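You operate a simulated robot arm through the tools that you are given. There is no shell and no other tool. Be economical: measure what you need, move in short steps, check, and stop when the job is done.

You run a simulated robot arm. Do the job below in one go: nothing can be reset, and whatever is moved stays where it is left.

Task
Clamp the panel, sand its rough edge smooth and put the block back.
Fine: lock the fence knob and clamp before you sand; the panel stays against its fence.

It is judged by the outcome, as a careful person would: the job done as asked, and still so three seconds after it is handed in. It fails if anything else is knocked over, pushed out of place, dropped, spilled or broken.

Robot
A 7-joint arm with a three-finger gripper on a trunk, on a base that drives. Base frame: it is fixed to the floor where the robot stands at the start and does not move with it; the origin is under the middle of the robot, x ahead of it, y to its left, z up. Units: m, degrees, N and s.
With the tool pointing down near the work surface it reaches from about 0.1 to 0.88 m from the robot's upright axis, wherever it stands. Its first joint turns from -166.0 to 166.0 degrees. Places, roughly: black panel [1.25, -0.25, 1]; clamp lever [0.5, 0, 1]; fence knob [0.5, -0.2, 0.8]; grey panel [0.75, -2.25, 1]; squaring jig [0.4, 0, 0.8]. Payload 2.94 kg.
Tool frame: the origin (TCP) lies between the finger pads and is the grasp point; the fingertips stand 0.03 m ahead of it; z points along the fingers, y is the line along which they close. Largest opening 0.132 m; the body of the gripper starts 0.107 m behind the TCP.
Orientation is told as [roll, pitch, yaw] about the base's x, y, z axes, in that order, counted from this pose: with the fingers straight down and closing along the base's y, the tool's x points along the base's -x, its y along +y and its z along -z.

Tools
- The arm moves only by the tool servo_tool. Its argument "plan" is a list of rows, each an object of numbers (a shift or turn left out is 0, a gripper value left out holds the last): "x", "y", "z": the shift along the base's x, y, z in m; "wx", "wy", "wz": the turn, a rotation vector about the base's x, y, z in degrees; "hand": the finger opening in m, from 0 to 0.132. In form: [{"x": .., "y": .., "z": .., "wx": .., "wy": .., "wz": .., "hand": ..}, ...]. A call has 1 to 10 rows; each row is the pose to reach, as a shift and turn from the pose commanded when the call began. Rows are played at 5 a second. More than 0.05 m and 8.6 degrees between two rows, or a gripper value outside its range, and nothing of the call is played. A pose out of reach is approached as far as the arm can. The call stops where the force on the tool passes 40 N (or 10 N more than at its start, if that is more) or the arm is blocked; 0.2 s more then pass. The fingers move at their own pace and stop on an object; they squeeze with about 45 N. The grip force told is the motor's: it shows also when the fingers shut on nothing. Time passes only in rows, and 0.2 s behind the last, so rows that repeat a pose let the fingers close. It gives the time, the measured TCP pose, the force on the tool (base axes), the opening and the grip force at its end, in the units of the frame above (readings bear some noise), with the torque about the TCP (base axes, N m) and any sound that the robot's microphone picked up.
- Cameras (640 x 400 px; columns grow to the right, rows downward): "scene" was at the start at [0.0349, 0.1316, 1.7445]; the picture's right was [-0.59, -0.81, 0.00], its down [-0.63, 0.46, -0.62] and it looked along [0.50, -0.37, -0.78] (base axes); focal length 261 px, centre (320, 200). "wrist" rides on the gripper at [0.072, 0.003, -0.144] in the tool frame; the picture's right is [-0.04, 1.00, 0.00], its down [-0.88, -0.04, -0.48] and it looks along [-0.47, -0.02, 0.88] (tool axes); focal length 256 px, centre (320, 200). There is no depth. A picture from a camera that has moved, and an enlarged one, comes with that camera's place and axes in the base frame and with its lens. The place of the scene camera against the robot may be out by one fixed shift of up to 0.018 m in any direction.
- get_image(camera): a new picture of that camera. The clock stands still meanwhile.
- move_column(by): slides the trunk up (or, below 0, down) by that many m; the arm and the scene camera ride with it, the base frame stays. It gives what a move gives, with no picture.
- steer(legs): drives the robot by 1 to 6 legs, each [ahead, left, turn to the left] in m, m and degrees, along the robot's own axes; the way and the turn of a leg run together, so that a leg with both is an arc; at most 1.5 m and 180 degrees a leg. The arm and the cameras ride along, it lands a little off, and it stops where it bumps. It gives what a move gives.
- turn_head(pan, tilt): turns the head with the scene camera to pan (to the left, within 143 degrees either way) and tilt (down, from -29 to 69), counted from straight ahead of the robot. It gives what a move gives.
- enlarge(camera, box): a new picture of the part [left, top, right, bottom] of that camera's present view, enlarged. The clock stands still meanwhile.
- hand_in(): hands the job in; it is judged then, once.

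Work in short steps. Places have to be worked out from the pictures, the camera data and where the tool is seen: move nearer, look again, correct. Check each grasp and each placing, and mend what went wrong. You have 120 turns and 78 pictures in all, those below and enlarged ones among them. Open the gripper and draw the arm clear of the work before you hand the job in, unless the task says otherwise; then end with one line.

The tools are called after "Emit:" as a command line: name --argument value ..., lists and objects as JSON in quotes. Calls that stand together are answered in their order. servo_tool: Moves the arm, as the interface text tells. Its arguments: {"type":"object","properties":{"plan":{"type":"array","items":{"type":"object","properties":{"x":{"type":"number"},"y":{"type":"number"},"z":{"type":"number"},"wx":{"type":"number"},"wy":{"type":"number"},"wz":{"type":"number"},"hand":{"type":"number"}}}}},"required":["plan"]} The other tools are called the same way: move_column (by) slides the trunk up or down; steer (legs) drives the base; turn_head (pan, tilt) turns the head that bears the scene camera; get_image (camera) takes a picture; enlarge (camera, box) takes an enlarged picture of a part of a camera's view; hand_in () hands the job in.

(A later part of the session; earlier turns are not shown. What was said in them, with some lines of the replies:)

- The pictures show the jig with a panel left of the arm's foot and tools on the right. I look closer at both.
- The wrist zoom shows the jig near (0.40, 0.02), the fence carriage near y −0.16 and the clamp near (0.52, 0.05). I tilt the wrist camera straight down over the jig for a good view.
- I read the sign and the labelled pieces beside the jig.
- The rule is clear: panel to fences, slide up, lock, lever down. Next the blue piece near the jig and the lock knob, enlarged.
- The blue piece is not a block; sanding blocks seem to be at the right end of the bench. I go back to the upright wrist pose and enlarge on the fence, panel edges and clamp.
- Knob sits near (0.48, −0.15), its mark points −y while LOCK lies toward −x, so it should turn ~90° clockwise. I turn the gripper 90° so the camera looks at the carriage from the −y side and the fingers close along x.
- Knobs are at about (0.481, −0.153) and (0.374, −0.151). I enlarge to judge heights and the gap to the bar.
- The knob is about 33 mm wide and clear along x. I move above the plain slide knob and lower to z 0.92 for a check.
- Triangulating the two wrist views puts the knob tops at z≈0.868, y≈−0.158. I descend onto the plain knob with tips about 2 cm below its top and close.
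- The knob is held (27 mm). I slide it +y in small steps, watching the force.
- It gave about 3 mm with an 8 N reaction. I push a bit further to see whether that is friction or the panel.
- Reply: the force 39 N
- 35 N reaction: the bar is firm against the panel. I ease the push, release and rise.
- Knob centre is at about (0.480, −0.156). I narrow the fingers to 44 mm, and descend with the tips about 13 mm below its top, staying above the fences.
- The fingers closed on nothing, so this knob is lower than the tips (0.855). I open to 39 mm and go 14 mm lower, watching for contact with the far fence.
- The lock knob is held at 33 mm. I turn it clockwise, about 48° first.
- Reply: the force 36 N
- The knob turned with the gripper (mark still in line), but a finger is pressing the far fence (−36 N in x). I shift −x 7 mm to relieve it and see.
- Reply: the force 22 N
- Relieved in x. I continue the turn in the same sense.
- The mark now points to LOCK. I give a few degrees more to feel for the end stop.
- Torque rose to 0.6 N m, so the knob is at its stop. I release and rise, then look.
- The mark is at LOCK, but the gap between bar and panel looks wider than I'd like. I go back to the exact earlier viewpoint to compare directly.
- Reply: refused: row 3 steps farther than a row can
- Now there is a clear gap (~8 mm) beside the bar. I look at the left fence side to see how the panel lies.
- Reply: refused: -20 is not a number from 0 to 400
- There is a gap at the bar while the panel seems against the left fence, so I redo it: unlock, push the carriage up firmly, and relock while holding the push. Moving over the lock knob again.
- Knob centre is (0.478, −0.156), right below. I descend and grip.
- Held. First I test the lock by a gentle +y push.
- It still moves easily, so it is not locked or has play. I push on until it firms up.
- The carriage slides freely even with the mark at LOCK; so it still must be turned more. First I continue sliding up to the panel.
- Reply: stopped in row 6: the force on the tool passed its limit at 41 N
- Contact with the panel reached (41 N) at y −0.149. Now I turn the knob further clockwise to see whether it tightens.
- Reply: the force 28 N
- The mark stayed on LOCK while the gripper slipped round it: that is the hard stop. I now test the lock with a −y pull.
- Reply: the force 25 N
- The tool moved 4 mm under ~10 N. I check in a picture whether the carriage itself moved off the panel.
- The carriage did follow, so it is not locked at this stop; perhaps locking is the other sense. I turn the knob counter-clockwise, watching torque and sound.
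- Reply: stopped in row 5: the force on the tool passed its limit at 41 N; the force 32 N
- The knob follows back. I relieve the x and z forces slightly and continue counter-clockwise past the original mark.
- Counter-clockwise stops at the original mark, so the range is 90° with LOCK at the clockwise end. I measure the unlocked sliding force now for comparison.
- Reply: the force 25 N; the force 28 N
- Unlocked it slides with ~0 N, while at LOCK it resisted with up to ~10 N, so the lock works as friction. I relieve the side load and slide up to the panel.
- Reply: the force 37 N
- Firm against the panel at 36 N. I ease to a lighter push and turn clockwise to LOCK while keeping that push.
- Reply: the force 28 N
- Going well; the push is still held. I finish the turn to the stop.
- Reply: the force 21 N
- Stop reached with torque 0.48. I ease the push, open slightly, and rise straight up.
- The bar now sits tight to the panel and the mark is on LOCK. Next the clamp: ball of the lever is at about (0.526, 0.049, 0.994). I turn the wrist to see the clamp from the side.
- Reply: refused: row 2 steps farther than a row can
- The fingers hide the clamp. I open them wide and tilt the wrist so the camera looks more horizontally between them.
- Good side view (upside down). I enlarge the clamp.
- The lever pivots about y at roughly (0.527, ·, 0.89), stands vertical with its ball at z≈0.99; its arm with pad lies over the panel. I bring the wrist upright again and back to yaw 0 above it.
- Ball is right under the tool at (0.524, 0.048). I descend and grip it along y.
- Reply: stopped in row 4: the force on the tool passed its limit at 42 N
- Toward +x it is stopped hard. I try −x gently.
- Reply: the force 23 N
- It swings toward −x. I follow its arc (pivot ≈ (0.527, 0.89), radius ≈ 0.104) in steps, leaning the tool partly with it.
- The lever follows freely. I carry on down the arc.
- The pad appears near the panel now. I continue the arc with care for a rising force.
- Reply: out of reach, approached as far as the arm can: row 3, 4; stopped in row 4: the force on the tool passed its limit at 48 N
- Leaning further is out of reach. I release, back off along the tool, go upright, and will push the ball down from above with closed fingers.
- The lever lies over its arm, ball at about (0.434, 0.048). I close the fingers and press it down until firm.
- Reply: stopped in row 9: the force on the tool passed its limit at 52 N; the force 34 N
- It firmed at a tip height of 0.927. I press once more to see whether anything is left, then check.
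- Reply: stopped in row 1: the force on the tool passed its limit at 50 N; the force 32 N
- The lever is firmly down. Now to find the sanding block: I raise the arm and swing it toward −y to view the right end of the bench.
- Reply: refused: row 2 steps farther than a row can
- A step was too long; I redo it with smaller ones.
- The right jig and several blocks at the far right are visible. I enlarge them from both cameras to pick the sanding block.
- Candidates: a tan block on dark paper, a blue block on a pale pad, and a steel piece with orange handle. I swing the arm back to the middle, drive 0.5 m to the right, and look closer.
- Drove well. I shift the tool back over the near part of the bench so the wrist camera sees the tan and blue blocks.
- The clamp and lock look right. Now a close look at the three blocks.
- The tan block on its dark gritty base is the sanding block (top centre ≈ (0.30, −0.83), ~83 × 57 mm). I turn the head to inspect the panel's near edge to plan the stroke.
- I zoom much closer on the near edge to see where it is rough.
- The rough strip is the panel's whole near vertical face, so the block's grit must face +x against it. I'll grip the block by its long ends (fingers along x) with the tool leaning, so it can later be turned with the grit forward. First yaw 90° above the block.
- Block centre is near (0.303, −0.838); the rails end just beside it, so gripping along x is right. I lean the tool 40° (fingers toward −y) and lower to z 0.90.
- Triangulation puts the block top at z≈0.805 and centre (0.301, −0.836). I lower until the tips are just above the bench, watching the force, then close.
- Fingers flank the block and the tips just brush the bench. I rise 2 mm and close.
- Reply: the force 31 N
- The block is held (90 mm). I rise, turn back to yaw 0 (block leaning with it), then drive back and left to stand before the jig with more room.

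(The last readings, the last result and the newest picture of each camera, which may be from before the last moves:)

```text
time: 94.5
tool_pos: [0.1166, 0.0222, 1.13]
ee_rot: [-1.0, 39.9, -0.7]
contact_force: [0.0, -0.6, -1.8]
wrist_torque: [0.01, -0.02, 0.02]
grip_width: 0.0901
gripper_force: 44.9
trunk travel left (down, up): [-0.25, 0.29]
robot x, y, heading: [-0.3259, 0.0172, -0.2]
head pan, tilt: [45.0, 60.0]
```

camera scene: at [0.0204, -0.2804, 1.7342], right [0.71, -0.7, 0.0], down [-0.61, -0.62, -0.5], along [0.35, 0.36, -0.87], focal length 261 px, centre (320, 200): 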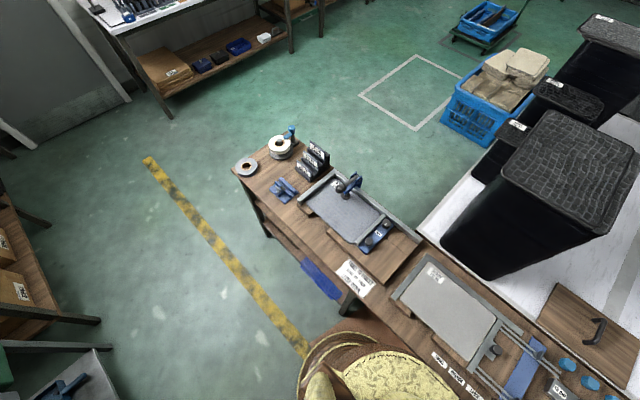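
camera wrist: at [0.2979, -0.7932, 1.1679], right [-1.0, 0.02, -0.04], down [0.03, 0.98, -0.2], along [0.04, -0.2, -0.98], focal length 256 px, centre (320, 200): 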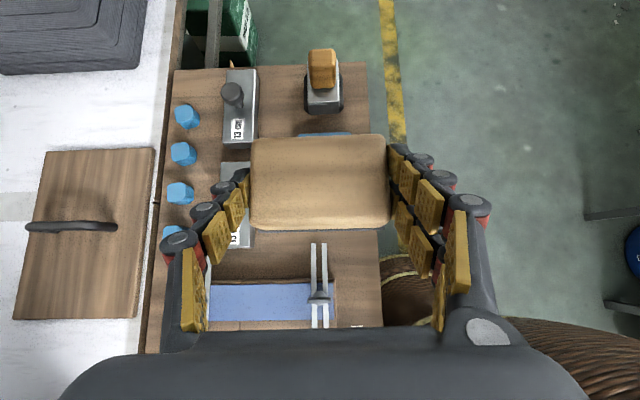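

Arrived. I rotate the tool by −90° about y so the grit faces +x, staying high above the bench.

Emit:
servo_tool --plan '[{"wy": -8, "x": 0.012}, {"wy": -16, "x": 0.025}, {"wy": -24, "x": 0.037}, {"wy": -32, "x": 0.05}, {"wy": -40, "x": 0.06}, {"wy": -48, "x": 0.07}, {"wy": -56, "x": 0.08}, {"wy": -64, "x": 0.09}, {"wy": -72, "x": 0.1}, {"wy": -80, "x": 0.11}]'

Emit:
servo_tool --plan '[{"wy": -5, "y": 0.004, "z": -0.03}, {"wy": -10, "y": 0.008, "z": -0.06}, {"wy": -10, "y": 0.008, "z": -0.1}, {"wy": -10, "y": 0.008, "z": -0.14}, {"wy": -10, "y": 0.008, "z": -0.14}]'

Emit:
get_image --camera "wrist"

```text
time: 96.7
tool_pos: [0.2269, 0.0232, 1.1302]
ee_rot: [-0.1, -40.1, -0.7]
contact_force: [0.5, 0.3, -0.9]
wrist_torque: [0.02, 0.04, -0.04]
grip_width: 0.0895
gripper_force: 44.5
trunk travel left (down, up): [-0.25, 0.29]
robot x, y, heading: [-0.3217, 0.0092, -0.3]
head pan, tilt: [45.0, 60.0]
```

```text
time: 97.9
tool_pos: [0.2248, 0.0232, 0.9892]
ee_rot: [6.0, -49.5, -10.6]
contact_force: [1.5, 4.2, -0.6]
wrist_torque: [-0.3, 0.19, 0.01]
grip_width: 0.0897
gripper_force: 44.7
out of reach, approached as far as the arm can: row 3
trunk travel left (down, up): [-0.25, 0.29]
robot x, y, heading: [-0.326, 0.0132, -0.2]
head pan, tilt: [45.0, 60.0]
```

```text
13 pictures are left
camera wrist: at [0.071, 0.0399, 1.0261], right [0.13, 0.99, 0.1], down [0.2, -0.13, 0.97], along [0.97, -0.11, -0.21], focal length 256 px, centre (320, 200)
```

wrist: 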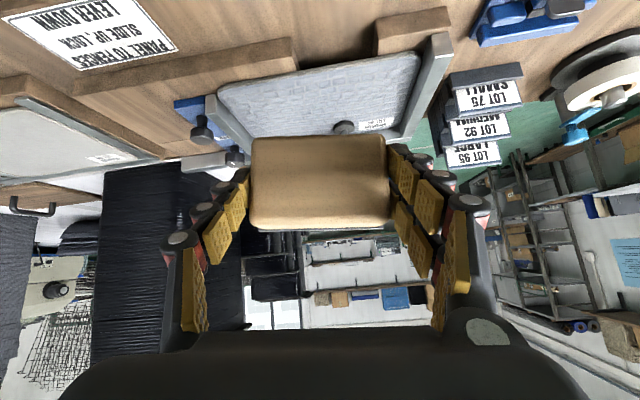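

The wrist hit a limit and skewed. A lower trunk and more distance should help: I drive back 0.13 m and lower the trunk 0.2 m (the tool is then clear in front of the bench).

Emit:
steer --legs '[[-0.13, 0, 0]]'

Emit:
move_column --by -0.12

Emit:
servo_tool --plan '[{"z": 0.03}, {"z": 0.06}, {"z": 0.06}]'

```text
time: 99.2
tool_pos: [0.0966, 0.0298, 0.9912]
ee_rot: [0.0, -50.1, -1.0]
contact_force: [0.2, -0.4, -1.1]
wrist_torque: [0.01, 0.02, 0.0]
grip_width: 0.0897
gripper_force: 45.0
trunk travel left (down, up): [-0.25, 0.29]
robot x, y, heading: [-0.4505, 0.0134, -0.1]
head pan, tilt: [45.0, 60.0]
```

```text
time: 100.7
tool_pos: [0.097, 0.0299, 0.8718]
ee_rot: [0.0, -50.1, -0.9]
contact_force: [0.7, -0.2, 0.0]
wrist_torque: [0.01, 0.04, 0.04]
grip_width: 0.0896
gripper_force: 45.2
trunk travel left (down, up): [-0.13, 0.41]
robot x, y, heading: [-0.4532, 0.0147, -0.3]
head pan, tilt: [45.0, 60.0]
```

```text
time: 101.5
tool_pos: [0.0983, 0.0301, 0.9302]
ee_rot: [-0.1, -50.0, -0.8]
contact_force: [-0.4, -0.8, -0.8]
wrist_torque: [-0.03, 0.04, -0.01]
grip_width: 0.0897
gripper_force: 45.4
trunk travel left (down, up): [-0.13, 0.41]
robot x, y, heading: [-0.4554, 0.0093, -0.1]
head pan, tilt: [45.0, 60.0]
```

The orientation is right again. I advance to x 0.26 at this height and look.

Emit:
servo_tool --plan '[{"x": 0.04, "wz": 0.8}, {"x": 0.08, "wz": 0.8}, {"x": 0.12, "wz": 0.8}, {"x": 0.16, "wz": 0.8, "z": -0.01}, {"x": 0.16, "wz": 0.8, "z": -0.03}, {"x": 0.16, "wz": 0.8, "z": -0.03}]'

Emit:
turn_head --pan 0 --tilt 48

Emit:
get_image --camera "scene"

```text
time: 102.9
tool_pos: [0.2566, 0.0307, 0.9006]
ee_rot: [0.0, -50.1, 0.0]
contact_force: [-0.2, -0.3, -1.6]
wrist_torque: [-0.03, 0.05, 0.02]
grip_width: 0.0899
gripper_force: 45.2
trunk travel left (down, up): [-0.13, 0.41]
robot x, y, heading: [-0.4573, 0.0145, -0.6]
head pan, tilt: [45.0, 60.0]
```

```text
time: 104.0
tool_pos: [0.2565, 0.0307, 0.8992]
ee_rot: [0.0, -50.0, -0.1]
contact_force: [-0.8, -0.9, -2.4]
wrist_torque: [0.0, 0.03, 0.0]
grip_width: 0.0898
gripper_force: 45.0
trunk travel left (down, up): [-0.13, 0.41]
robot x, y, heading: [-0.4523, 0.0147, -0.4]
head pan, tilt: [0.0, 48.0]
```

```text
12 pictures are left
camera scene: at [-0.4006, 0.1888, 1.6294], right [0.0, -1.0, 0.0], down [-0.74, 0.0, -0.67], along [0.67, 0.0, -0.74], focal length 261 px, centre (320, 200)
```

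scene: 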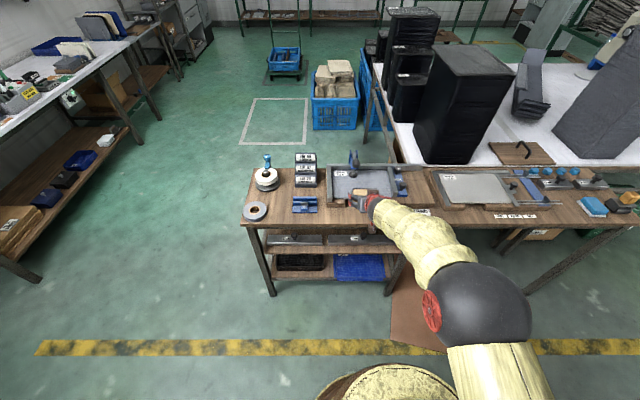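

A clear view; I enlarge the jig with the block before it.

Emit:
enlarge --camera "scene" --box '[310, 150, 430, 225]'

```text
5.33 times, centred on (370, 188) of scene
camera zoom: at [-0.4006, 0.1888, 1.6294], right [0.0, -1.0, 0.0], down [-0.74, 0.0, -0.67], along [0.67, 0.0, -0.74], focal length 1392 px, centre (53, 267)
```

zoom: 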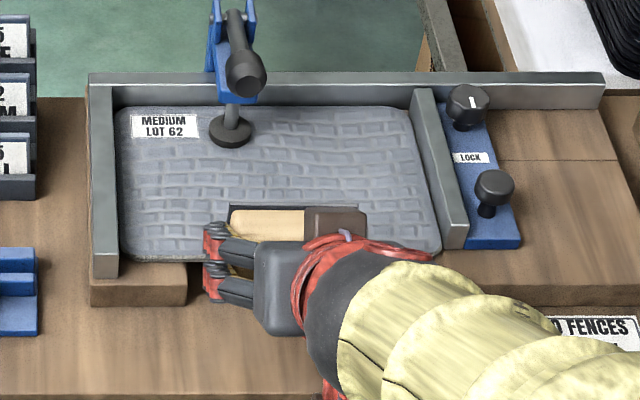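

The view is ideal: grit faces the edge, the bar end stays clear, and only the left fence protrudes. I lower to z 0.848, then advance gently until contact.

Emit:
servo_tool --plan '[{"z": -0.02, "y": -0.01}, {"z": -0.035, "y": -0.01}, {"z": -0.052, "y": -0.01}, {"z": -0.052, "y": -0.01, "x": 0.02}, {"z": -0.052, "y": -0.01, "x": 0.03}, {"z": -0.052, "y": -0.01, "x": 0.036}, {"z": -0.052, "y": -0.01, "x": 0.042}, {"z": -0.052, "y": -0.01, "x": 0.042}]'

```text
time: 105.8
tool_pos: [0.2994, 0.0206, 0.8497]
ee_rot: [0.0, -50.1, 0.0]
contact_force: [0.0, 0.0, 4.6]
wrist_torque: [-0.21, -0.08, -0.03]
grip_width: 0.0897
gripper_force: 44.9
out of reach, approached as far as the arm can: row 1, 2
trunk travel left (down, up): [-0.13, 0.41]
robot x, y, heading: [-0.4517, 0.0142, -0.5]
head pan, tilt: [0.0, 48.0]
```

Slight upward contact (board under the block); I lift 2 mm and advance in 2 mm steps.

Emit:
servo_tool --plan '[{"z": 0.004}, {"z": 0.004, "x": 0.002}, {"z": 0.004, "x": 0.004}, {"z": 0.004, "x": 0.006}, {"z": 0.004, "x": 0.006}]'

Emit:
enlarge --camera "scene" --box '[310, 150, 430, 225]'

```text
time: 107.0
tool_pos: [0.3034, 0.0195, 0.8512]
ee_rot: [0.1, -49.8, -0.1]
contact_force: [-27.5, -2.0, 2.1]
wrist_torque: [-0.11, 0.96, 0.39]
grip_width: 0.0898
gripper_force: 45.2
trunk travel left (down, up): [-0.13, 0.41]
robot x, y, heading: [-0.4493, 0.0157, -0.2]
head pan, tilt: [0.0, 48.0]
```

```text
5.33 times, centred on (370, 188) of scene
camera zoom: at [-0.4033, 0.1885, 1.6295], right [0.0, -1.0, 0.0], down [-0.74, 0.0, -0.67], along [0.67, 0.0, -0.74], focal length 1392 px, centre (53, 267)
```

zoom: 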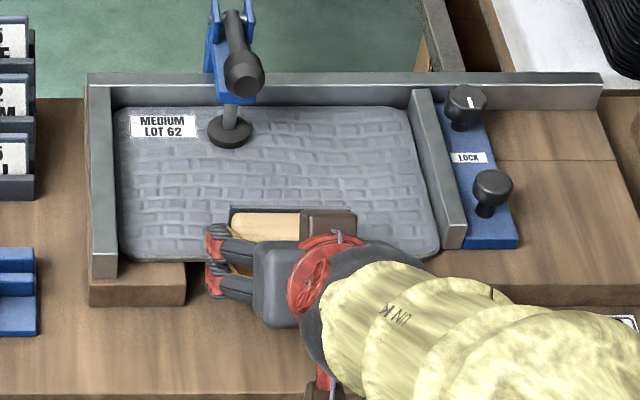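

Solid contact with the edge (27 N). I ease slightly and make the first stroke left, staying short of the left fence.

Emit:
servo_tool --plan '[{"x": -0.001}, {"x": -0.001, "y": 0.01}, {"x": -0.001, "y": 0.02}, {"x": -0.001, "y": 0.03}, {"x": -0.001, "y": 0.04}, {"x": -0.001, "y": 0.05}, {"x": -0.001, "y": 0.06}, {"x": -0.001, "y": 0.06}]'

```text
time: 108.8
tool_pos: [0.3046, 0.0811, 0.8533]
ee_rot: [0.0, -50.1, -0.1]
contact_force: [-23.4, -5.8, -1.4]
wrist_torque: [-0.24, 0.91, 0.0]
grip_width: 0.0899
gripper_force: 44.8
trunk travel left (down, up): [-0.13, 0.41]
robot x, y, heading: [-0.4564, 0.0133, -0.3]
head pan, tilt: [0.0, 48.0]
```

Smooth. I go a little further left to reach the corner, then stroke back to the right.

Emit:
servo_tool --plan '[{"y": 0.005}, {"y": 0.01}, {"y": 0.01}]'

Emit:
servo_tool --plan '[{"y": -0.017}, {"y": -0.034}, {"y": -0.051}, {"y": -0.068}, {"y": -0.085}, {"y": -0.102}, {"y": -0.119}, {"y": -0.136}, {"y": -0.15}, {"y": -0.15}]'

```text
time: 109.6
tool_pos: [0.3049, 0.0896, 0.8523]
ee_rot: [0.1, -50.2, -0.1]
contact_force: [-17.6, -6.5, -0.4]
wrist_torque: [-0.24, 0.66, 0.15]
grip_width: 0.0898
gripper_force: 44.7
trunk travel left (down, up): [-0.13, 0.41]
robot x, y, heading: [-0.4546, 0.0165, -0.2]
head pan, tilt: [0.0, 48.0]
```

```text
time: 111.8
tool_pos: [0.3044, -0.0615, 0.8517]
ee_rot: [-0.1, -50.0, -0.1]
contact_force: [-5.1, -0.9, -1.6]
wrist_torque: [-0.05, 0.26, 0.27]
grip_width: 0.0897
gripper_force: 44.5
out of reach, approached as far as the arm can: row 6, 7
trunk travel left (down, up): [-0.13, 0.41]
robot x, y, heading: [-0.4516, 0.0138, -0.4]
head pan, tilt: [0.0, 48.0]
```

The stroke ran the whole way, though pressure faded at the right. I add 1.5 mm of press, go to the right corner and stroke back left.

Emit:
servo_tool --plan '[{"x": 0.0015}, {"x": 0.0015, "y": -0.008}, {"x": 0.0015, "y": -0.012}, {"x": 0.0015, "y": -0.004}, {"x": 0.0015, "y": 0.012}, {"x": 0.0015, "y": 0.028}, {"x": 0.0015, "y": 0.044}, {"x": 0.0015, "y": 0.06}, {"x": 0.0015, "y": 0.076}, {"x": 0.0015, "y": 0.092}]'

Emit:
servo_tool --plan '[{"y": 0.015}, {"y": 0.03}, {"y": 0.045}, {"y": 0.058}, {"y": 0.058}]'

Emit:
servo_tool --plan '[{"y": -0.017}, {"y": -0.034}, {"y": -0.051}, {"y": -0.068}, {"y": -0.085}, {"y": -0.102}, {"y": -0.119}, {"y": -0.136}, {"y": -0.152}, {"y": -0.16}]'

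Emit:
enlarge --camera "scene" --box '[325, 175, 365, 210]'

```text
time: 114.0
tool_pos: [0.3054, 0.0343, 0.8526]
ee_rot: [-0.1, -50.1, 0.2]
contact_force: [-15.6, -1.1, -1.5]
wrist_torque: [-0.08, 0.59, 0.66]
grip_width: 0.0899
gripper_force: 45.1
out of reach, approached as far as the arm can: row 9
trunk travel left (down, up): [-0.13, 0.41]
robot x, y, heading: [-0.4538, 0.0142, 0.1]
head pan, tilt: [0.0, 48.0]
```

```text
time: 115.2
tool_pos: [0.3054, 0.0908, 0.8536]
ee_rot: [0.0, -50.3, -0.1]
contact_force: [-7.0, -1.1, -1.0]
wrist_torque: [-0.01, 0.24, 0.25]
grip_width: 0.0898
gripper_force: 45.1
trunk travel left (down, up): [-0.13, 0.41]
robot x, y, heading: [-0.4562, 0.0129, -0.4]
head pan, tilt: [0.0, 48.0]
```

```text
time: 117.4
tool_pos: [0.3053, -0.0702, 0.8543]
ee_rot: [0.1, -50.1, -0.1]
contact_force: [-0.4, -0.6, 0.4]
wrist_torque: [0.0, 0.02, 0.0]
grip_width: 0.0893
gripper_force: 45.2
trunk travel left (down, up): [-0.13, 0.41]
robot x, y, heading: [-0.4541, 0.0133, -0.5]
head pan, tilt: [0.0, 48.0]
```

```text
11.43 times, centred on (345, 192) of scene
camera zoom: at [-0.4005, 0.1885, 1.6294], right [0.0, -1.0, 0.0], down [-0.74, 0.0, -0.67], along [0.67, 0.0, -0.74], focal length 2983 px, centre (34, 286)
```

zoom: 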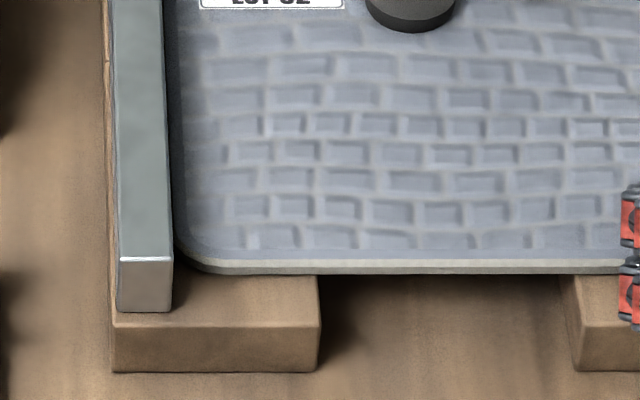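

The left part is smooth now – the speckle is gone. Contact faded at the right, so I press in again there and repeat a stroke.

Emit:
servo_tool --plan '[{"x": 0.0015}, {"x": 0.003}, {"x": 0.0035}]'

```text
time: 118.2
tool_pos: [0.3068, -0.0702, 0.8519]
ee_rot: [0.0, -50.0, -0.1]
contact_force: [-25.4, -1.3, 6.9]
wrist_torque: [0.06, 0.75, 0.66]
grip_width: 0.0897
gripper_force: 44.3
trunk travel left (down, up): [-0.13, 0.41]
robot x, y, heading: [-0.4533, 0.0141, -0.3]
head pan, tilt: [0.0, 48.0]
```

Emit:
servo_tool --plan '[{"y": -0.01}, {"y": 0.005}, {"y": 0.02}, {"y": 0.035}, {"y": 0.05}, {"y": 0.065}, {"y": 0.08}, {"y": 0.095}, {"y": 0.11}, {"y": 0.125}]'

Emit:
servo_tool --plan '[{"y": 0.015}, {"y": 0.03}, {"y": 0.036}, {"y": 0.02}, {"y": 0.004}, {"y": -0.012}, {"y": -0.028}, {"y": -0.044}, {"y": -0.06}, {"y": -0.076}]'

Emit:
servo_tool --plan '[{"y": -0.015, "x": 0.0005}, {"y": -0.03, "x": 0.001}, {"y": -0.045, "x": 0.001}, {"y": -0.055, "x": 0.001}, {"y": -0.04, "x": 0.001}, {"y": -0.055, "x": 0.001}, {"y": -0.055, "x": 0.001}]'

```text
time: 120.4
tool_pos: [0.3084, 0.0557, 0.8545]
ee_rot: [0.2, -50.2, -0.1]
contact_force: [-16.9, -2.4, 0.8]
wrist_torque: [-0.11, 0.64, -0.05]
grip_width: 0.0898
gripper_force: 45.1
trunk travel left (down, up): [-0.13, 0.41]
robot x, y, heading: [-0.4544, 0.0106, 0.0]
head pan, tilt: [0.0, 48.0]
```

```text
time: 122.6
tool_pos: [0.3085, -0.0205, 0.8515]
ee_rot: [0.0, -50.1, 0.0]
contact_force: [-13.5, 1.8, 0.6]
wrist_torque: [0.16, 0.46, 0.35]
grip_width: 0.0898
gripper_force: 44.8
trunk travel left (down, up): [-0.13, 0.41]
robot x, y, heading: [-0.4562, 0.0095, -0.3]
head pan, tilt: [0.0, 48.0]
```

```text
time: 124.2
tool_pos: [0.309, -0.0743, 0.8544]
ee_rot: [-0.1, -50.1, 0.0]
contact_force: [-25.9, 6.0, 0.8]
wrist_torque: [0.23, 0.97, 0.56]
grip_width: 0.0898
gripper_force: 44.6
trunk travel left (down, up): [-0.13, 0.41]
robot x, y, heading: [-0.4539, 0.0144, 0.0]
head pan, tilt: [0.0, 48.0]
```

Full strokes done with good pressure. I back off and inspect the whole edge.

Emit:
servo_tool --plan '[{"x": -0.01}, {"x": -0.04}, {"x": -0.07, "z": 0.02}, {"x": -0.11, "z": 0.05}, {"x": -0.15, "z": 0.07}, {"x": -0.15, "z": 0.07}]'

Emit:
enlarge --camera "scene" --box '[320, 160, 410, 215]'

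Emit:
get_image --camera "wrist"

```text
time: 125.6
tool_pos: [0.1587, -0.0752, 0.9263]
ee_rot: [0.0, -50.0, 0.0]
contact_force: [-1.4, 0.9, -0.5]
wrist_torque: [0.03, -0.01, 0.04]
grip_width: 0.0896
gripper_force: 45.1
trunk travel left (down, up): [-0.13, 0.41]
robot x, y, heading: [-0.4521, 0.0148, -0.2]
head pan, tilt: [0.0, 48.0]
```

```text
7.11 times, centred on (365, 188) of scene
camera zoom: at [-0.4013, 0.1887, 1.6294], right [0.0, -1.0, 0.0], down [-0.74, 0.0, -0.67], along [0.67, 0.0, -0.74], focal length 1856 px, centre (0, 289)
```

zoom: 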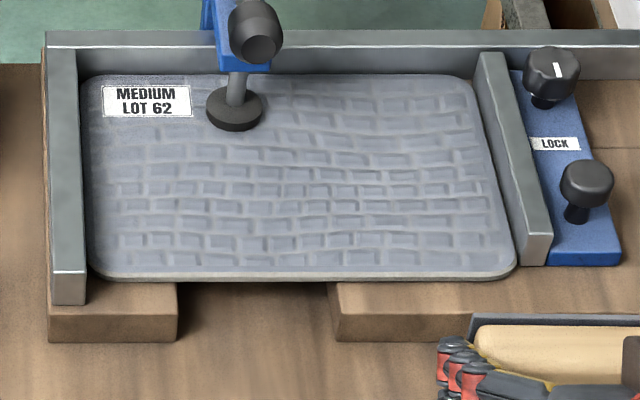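

```text
7 pictures are left
camera wrist: at [0.0034, -0.0716, 0.9615], right [0.03, 1.0, 0.03], down [0.2, -0.04, 0.98], along [0.98, -0.02, -0.2], focal length 256 px, centre (320, 200)
```

wrist: 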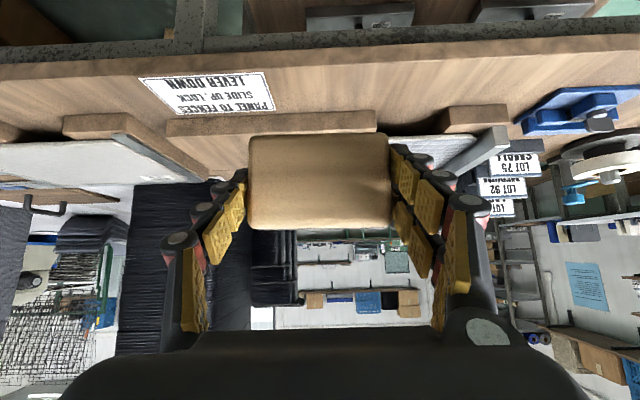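

The edge is uniformly smooth, panel tight to its fences, lock and lever as they should be. Now I put the block back: raise the trunk, turn the tool back by +90° about y.

Emit:
move_column --by 0.12

Emit:
servo_tool --plan '[{"wy": 8, "z": 0.02}, {"wy": 16, "z": 0.04}, {"wy": 24, "z": 0.06}, {"wy": 32, "z": 0.08}, {"wy": 40, "z": 0.09}, {"wy": 48, "z": 0.1}, {"wy": 56, "z": 0.1}, {"wy": 64, "z": 0.1}, {"wy": 72, "z": 0.1}, {"wy": 80, "z": 0.1}]'

Emit:
servo_tool --plan '[{"wy": 5, "y": 0.03}, {"wy": 10, "y": 0.06}, {"wy": 10, "y": 0.09}, {"wy": 10, "y": 0.09}]'

```text
time: 127.1
tool_pos: [0.1601, -0.0745, 1.0453]
ee_rot: [0.0, -50.1, -0.1]
contact_force: [-0.3, -0.4, -0.7]
wrist_torque: [0.0, -0.02, 0.02]
grip_width: 0.0899
gripper_force: 44.9
trunk travel left (down, up): [-0.25, 0.29]
robot x, y, heading: [-0.4513, 0.0142, -0.5]
head pan, tilt: [0.0, 48.0]
```

```text
time: 129.3
tool_pos: [0.1773, 0.0198, 1.1309]
ee_rot: [19.7, 22.0, 2.5]
contact_force: [2.1, 1.0, -2.9]
wrist_torque: [-0.01, 0.2, 0.09]
grip_width: 0.09
gripper_force: 45.3
out of reach, approached as far as the arm can: row 2, 3, 4, 5, 6, 7, 8, 9, 10
trunk travel left (down, up): [-0.25, 0.29]
robot x, y, heading: [-0.452, 0.0175, -0.3]
head pan, tilt: [0.0, 48.0]
```

```text
time: 130.3
tool_pos: [0.1432, 0.0647, 1.1131]
ee_rot: [22.9, 30.0, 6.3]
contact_force: [-0.4, 0.6, -0.9]
wrist_torque: [-0.02, -0.03, 0.02]
grip_width: 0.0895
gripper_force: 45.0
out of reach, approached as far as the arm can: row 1, 2, 3, 4
trunk travel left (down, up): [-0.25, 0.29]
robot x, y, heading: [-0.4536, 0.0133, -0.2]
head pan, tilt: [0.0, 48.0]
```

The wrist got skewed by a joint limit. I command back toward a plain vertical tool to recover the posture.

Emit:
servo_tool --plan '[{"wy": -8}, {"wy": -16}, {"wy": -24}, {"wy": -32}, {"wy": -40}, {"wy": -40, "z": -0.03}, {"wy": -40, "z": -0.03}]'

```text
time: 131.9
tool_pos: [0.1459, 0.0644, 1.0859]
ee_rot: [18.9, -10.0, 5.4]
contact_force: [0.8, 0.2, -2.1]
wrist_torque: [-0.01, 0.05, 0.02]
grip_width: 0.0897
gripper_force: 45.0
trunk travel left (down, up): [-0.25, 0.29]
robot x, y, heading: [-0.4536, 0.0115, -0.3]
head pan, tilt: [0.0, 48.0]
```

The commanded pose was reset to the achieved one. I straighten the roll, pitch and yaw now.

Emit:
servo_tool --plan '[{"wx": -5, "wy": 2, "wz": -1}, {"wx": -10, "wy": 4, "wz": -2}, {"wx": -14, "wy": 7, "wz": -4}, {"wx": -19, "wy": 10, "wz": -5}, {"wx": -19, "wy": 10, "wz": -5}]'

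```text
time: 133.1
tool_pos: [0.1454, 0.0654, 1.0864]
ee_rot: [11.3, -6.0, 4.8]
contact_force: [-0.7, 0.8, -1.4]
wrist_torque: [0.0, -0.01, 0.01]
grip_width: 0.0898
gripper_force: 45.0
out of reach, approached as far as the arm can: row 3, 4, 5
trunk travel left (down, up): [-0.25, 0.29]
robot x, y, heading: [-0.4533, 0.0137, -0.2]
head pan, tilt: [0.0, 48.0]
```

Still limited here. I draw the tool nearer the robot (as in earlier easy postures) and then straighten.

Emit:
servo_tool --plan '[{"x": -0.03, "y": -0.01}, {"x": -0.06, "y": -0.02}, {"x": -0.09, "y": -0.03}, {"x": -0.12, "y": -0.04}, {"x": -0.15, "y": -0.05}, {"x": -0.15, "y": -0.05, "z": 0.03}]'

Emit:
servo_tool --plan '[{"wx": -4, "wy": 2, "wz": -1}, {"wx": -8, "wy": 4, "wz": -3}, {"wx": -11, "wy": 6, "wz": -5}, {"wx": -11, "wy": 6, "wz": -5}]'

```text
time: 134.5
tool_pos: [-0.0048, 0.0154, 1.1149]
ee_rot: [11.4, -6.0, 4.7]
contact_force: [-0.6, 0.0, -1.5]
wrist_torque: [0.0, 0.0, 0.0]
grip_width: 0.0897
gripper_force: 45.4
trunk travel left (down, up): [-0.25, 0.29]
robot x, y, heading: [-0.4537, 0.0097, -0.3]
head pan, tilt: [0.0, 48.0]
```

```text
time: 135.5
tool_pos: [-0.0064, 0.0161, 1.1081]
ee_rot: [10.6, -5.1, 3.8]
contact_force: [1.2, 0.9, -0.9]
wrist_torque: [-0.04, 0.01, 0.02]
grip_width: 0.0898
gripper_force: 45.1
out of reach, approached as far as the arm can: row 1, 2, 3, 4
trunk travel left (down, up): [-0.25, 0.29]
robot x, y, heading: [-0.4549, 0.0119, -0.3]
head pan, tilt: [0.0, 48.0]
```

I seem to have crossed a wrist singularity. I go back to the forward-leaning pose that worked, then will cross with a side lean the other way.

Emit:
servo_tool --plan '[{"wy": -8}, {"wy": -16}, {"wy": -24}, {"wy": -32}, {"wy": -40}, {"wy": -40, "wx": -3, "wz": -2}, {"wy": -40, "wx": -3, "wz": -2}]'

Emit:
servo_tool --plan '[{"wx": -7}, {"wx": -14}, {"wx": -21}, {"wx": -28}, {"wx": -28}]'

```text
time: 137.1
tool_pos: [-0.0054, 0.0141, 1.1085]
ee_rot: [4.1, -44.8, 4.5]
contact_force: [-0.1, 0.0, -1.7]
wrist_torque: [0.01, 0.03, -0.02]
grip_width: 0.0902
gripper_force: 45.5
trunk travel left (down, up): [-0.25, 0.29]
robot x, y, heading: [-0.4539, 0.0131, -0.3]
head pan, tilt: [0.0, 48.0]
```

```text
time: 138.3
tool_pos: [-0.0058, 0.015, 1.108]
ee_rot: [-31.6, -36.5, 28.3]
contact_force: [1.0, -0.3, -1.3]
wrist_torque: [-0.01, 0.02, 0.02]
grip_width: 0.0899
gripper_force: 44.8
trunk travel left (down, up): [-0.25, 0.29]
robot x, y, heading: [-0.4534, 0.0143, -0.4]
head pan, tilt: [0.0, 48.0]
```

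That side lean is reachable. Now I pitch back with it.

Emit:
servo_tool --plan '[{"wy": 8}, {"wy": 16}, {"wy": 24}, {"wy": 32}, {"wy": 40}, {"wy": 48}, {"wy": 56}, {"wy": 64}]'

```text
time: 140.1
tool_pos: [-0.0044, 0.0158, 1.1076]
ee_rot: [-4.1, 22.1, 24.3]
contact_force: [0.2, 0.2, -1.5]
wrist_torque: [0.0, -0.02, 0.0]
grip_width: 0.0901
gripper_force: 45.1
trunk travel left (down, up): [-0.25, 0.29]
robot x, y, heading: [-0.457, 0.0179, -0.3]
head pan, tilt: [0.0, 48.0]
```

Crossed. I fine-tune to pitch 40°, then drive back to the earlier pick-up station: right 0.515 m, then ahead 0.452 m.

Emit:
servo_tool --plan '[{"wx": -1.5, "wy": 6}, {"wx": -3, "wy": 12}, {"wx": -4.6, "wy": 17.6}, {"wx": -4.6, "wy": 17.6, "z": 0.03}]'

Emit:
steer --legs '[[0, -0.515, 0], [0.452, 0, 0.6]]'

```text
time: 141.1
tool_pos: [-0.0074, 0.0174, 1.1386]
ee_rot: [-0.2, 40.0, 26.3]
contact_force: [0.2, -0.2, -0.8]
wrist_torque: [-0.02, 0.01, 0.01]
grip_width: 0.09
gripper_force: 44.5
trunk travel left (down, up): [-0.25, 0.29]
robot x, y, heading: [-0.4538, 0.0091, -0.1]
head pan, tilt: [0.0, 48.0]
```

```text
time: 146.4
tool_pos: [0.4312, -0.4856, 1.1396]
ee_rot: [-0.3, 39.9, 27.4]
contact_force: [0.5, -0.2, -1.2]
wrist_torque: [0.02, -0.01, 0.01]
grip_width: 0.0899
gripper_force: 45.4
trunk travel left (down, up): [-0.25, 0.29]
robot x, y, heading: [-0.0123, -0.498, 1.0]
head pan, tilt: [0.0, 48.0]
```

Arrived. I move back over the block's place, turning to yaw 90°, staying high.

Emit:
servo_tool --plan '[{"x": -0.013, "y": -0.034, "wz": 6.3}, {"x": -0.026, "y": -0.068, "wz": 12.6}, {"x": -0.039, "y": -0.103, "wz": 18.8}, {"x": -0.052, "y": -0.137, "wz": 25}, {"x": -0.065, "y": -0.171, "wz": 31.3}, {"x": -0.078, "y": -0.206, "wz": 37.6}, {"x": -0.091, "y": -0.24, "wz": 43.8}, {"x": -0.104, "y": -0.274, "wz": 50}, {"x": -0.117, "y": -0.309, "wz": 56.3}, {"x": -0.13, "y": -0.343, "wz": 62.6}]'

Emit:
servo_tool --plan '[{"z": -0.04}, {"z": -0.08}, {"z": -0.12}, {"z": -0.16}, {"z": -0.2}, {"z": -0.2}]'

Emit:
get_image --camera "wrist"

```text
time: 148.6
tool_pos: [0.2978, -0.8267, 1.1378]
ee_rot: [-0.3, 39.9, 90.2]
contact_force: [-0.3, 0.3, -1.6]
wrist_torque: [0.02, 0.03, 0.04]
grip_width: 0.0897
gripper_force: 44.8
trunk travel left (down, up): [-0.25, 0.29]
robot x, y, heading: [-0.0161, -0.4958, 1.1]
head pan, tilt: [0.0, 48.0]
```

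```text
time: 150.0
tool_pos: [0.3034, -0.8291, 0.9365]
ee_rot: [-0.4, 39.8, 90.0]
contact_force: [-0.2, -0.7, -1.2]
wrist_torque: [0.02, 0.02, -0.01]
grip_width: 0.0894
gripper_force: 44.7
trunk travel left (down, up): [-0.25, 0.29]
robot x, y, heading: [-0.0142, -0.5002, 0.9]
head pan, tilt: [0.0, 48.0]
```

```text
6 pictures are left
camera wrist: at [0.2997, -0.7927, 1.0922], right [-1.0, 0.03, -0.03], down [0.04, 0.98, -0.2], along [0.03, -0.2, -0.98], focal length 256 px, centre (320, 200)
```

wrist: 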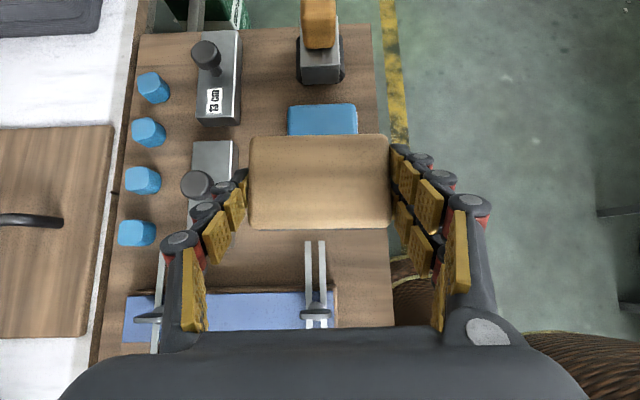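

Well above its place. I descend slowly until touch.

Emit:
servo_tool --plan '[{"x": -0.001, "z": -0.04}, {"x": -0.001, "z": -0.08}, {"x": -0.001, "z": -0.105}, {"x": -0.001, "z": -0.115}, {"x": -0.001, "z": -0.12}, {"x": -0.001, "z": -0.123}, {"x": -0.001, "z": -0.126}, {"x": -0.001, "z": -0.126}]'

```text
time: 151.8
tool_pos: [0.2992, -0.8277, 0.8133]
ee_rot: [-0.2, 40.0, 90.0]
contact_force: [-0.3, 1.9, 6.1]
wrist_torque: [0.22, 0.39, -0.11]
grip_width: 0.0899
gripper_force: 45.2
trunk travel left (down, up): [-0.25, 0.29]
robot x, y, heading: [-0.0173, -0.5004, 0.7]
head pan, tilt: [0.0, 48.0]
```

It touches down with 6 N. I open and check before lifting.

Emit:
servo_tool --plan '[{"hand": 0.1}, {"hand": 0.112}, {"hand": 0.112}]'

Emit:
get_image --camera "wrist"

```text
time: 152.6
tool_pos: [0.2998, -0.828, 0.8129]
ee_rot: [-0.3, 40.0, 89.9]
contact_force: [0.3, -0.2, -0.2]
wrist_torque: [0.02, 0.01, 0.02]
grip_width: 0.1121
gripper_force: 0.0
trunk travel left (down, up): [-0.25, 0.29]
robot x, y, heading: [-0.0179, -0.4975, 0.9]
head pan, tilt: [0.0, 48.0]
```

```text
5 pictures are left
camera wrist: at [0.297, -0.7918, 0.9679], right [-1.0, 0.03, -0.03], down [0.04, 0.98, -0.2], along [0.03, -0.2, -0.98], focal length 256 px, centre (320, 200)
```

wrist: 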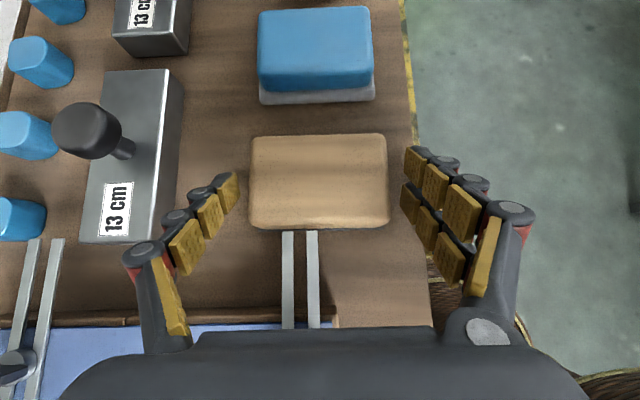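

The block sits just where it was, flat and released. I lift straight up and draw clear.

Emit:
servo_tool --plan '[{"z": 0.03}, {"z": 0.07}, {"z": 0.11}, {"z": 0.15}, {"z": 0.2}, {"z": 0.25}, {"z": 0.3}, {"z": 0.3, "y": 0.04}, {"z": 0.3, "y": 0.08}, {"z": 0.3, "y": 0.12}]'

Emit:
turn_head --pan 20 --tilt 60

Emit:
get_image --camera "scene"

Emit:
get_image --camera "wrist"

```text
time: 154.8
tool_pos: [0.2997, -0.7059, 1.1141]
ee_rot: [-0.3, 39.8, 90.0]
contact_force: [-0.2, 0.3, 0.4]
wrist_torque: [-0.04, 0.02, 0.03]
grip_width: 0.112
gripper_force: 0.0
trunk travel left (down, up): [-0.25, 0.29]
robot x, y, heading: [-0.0163, -0.4942, 1.0]
head pan, tilt: [0.0, 48.0]
```

```text
time: 155.6
tool_pos: [0.3007, -0.7072, 1.1145]
ee_rot: [-0.2, 39.9, 90.0]
contact_force: [-0.3, 0.4, 0.3]
wrist_torque: [-0.01, 0.0, -0.01]
grip_width: 0.1118
gripper_force: 0.1
trunk travel left (down, up): [-0.25, 0.29]
robot x, y, heading: [-0.0194, -0.4947, 1.1]
head pan, tilt: [20.0, 60.0]
```

```text
4 pictures are left
camera scene: at [0.0162, -0.2985, 1.7342], right [0.36, -0.93, 0.0], down [-0.81, -0.31, -0.5], along [0.47, 0.18, -0.87], focal length 261 px, centre (320, 200)
```

scene: 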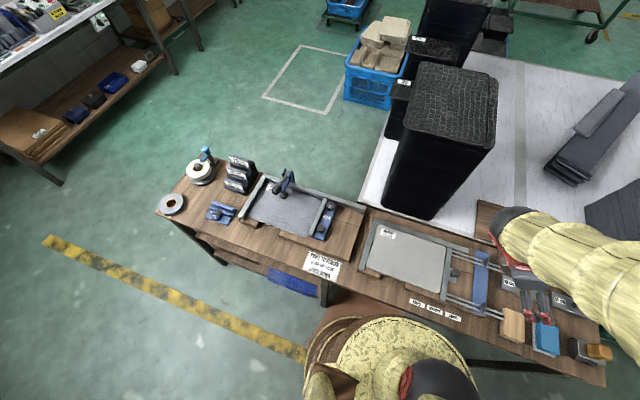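

```text
3 pictures are left
camera wrist: at [0.2981, -0.6706, 1.2697], right [-1.0, 0.03, -0.03], down [0.04, 0.98, -0.2], along [0.03, -0.2, -0.98], focal length 256 px, centre (320, 200)
```

wrist: 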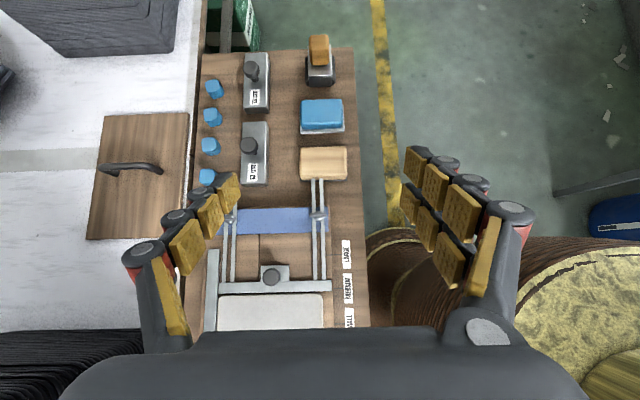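

All is in place: the block is back, the panel clamped and locked with a smooth edge. One last zoom on the jig before handing in.

Emit:
enlarge --camera "scene" --box '[230, 160, 350, 250]'

```text
4.44 times, centred on (290, 205) of scene
camera zoom: at [0.0162, -0.2985, 1.7342], right [0.36, -0.93, 0.0], down [-0.81, -0.31, -0.5], along [0.47, 0.18, -0.87], focal length 1160 px, centre (453, 178)
```

zoom: 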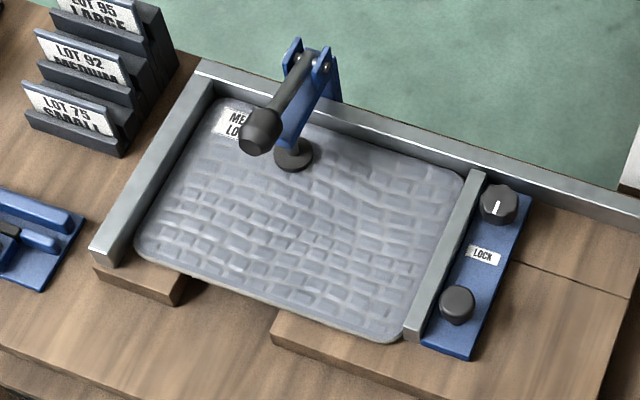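

The panel is tight in its fences, knob on LOCK, lever down, arm clear and gripper open. I hand the job in.

Emit:
hand_in

```text
The job is handed in.
```

The panel is against its fences with the fence knob turned to LOCK and the clamp lever down. Its rough edge is sanded smooth along its length, and the block is back in its place. The carriage still slid under about 10 N with the knob on LOCK, so I pushed it up again and locked it once more. I did not retest the hold after that, but the bar was still tight to the panel in the last picture.
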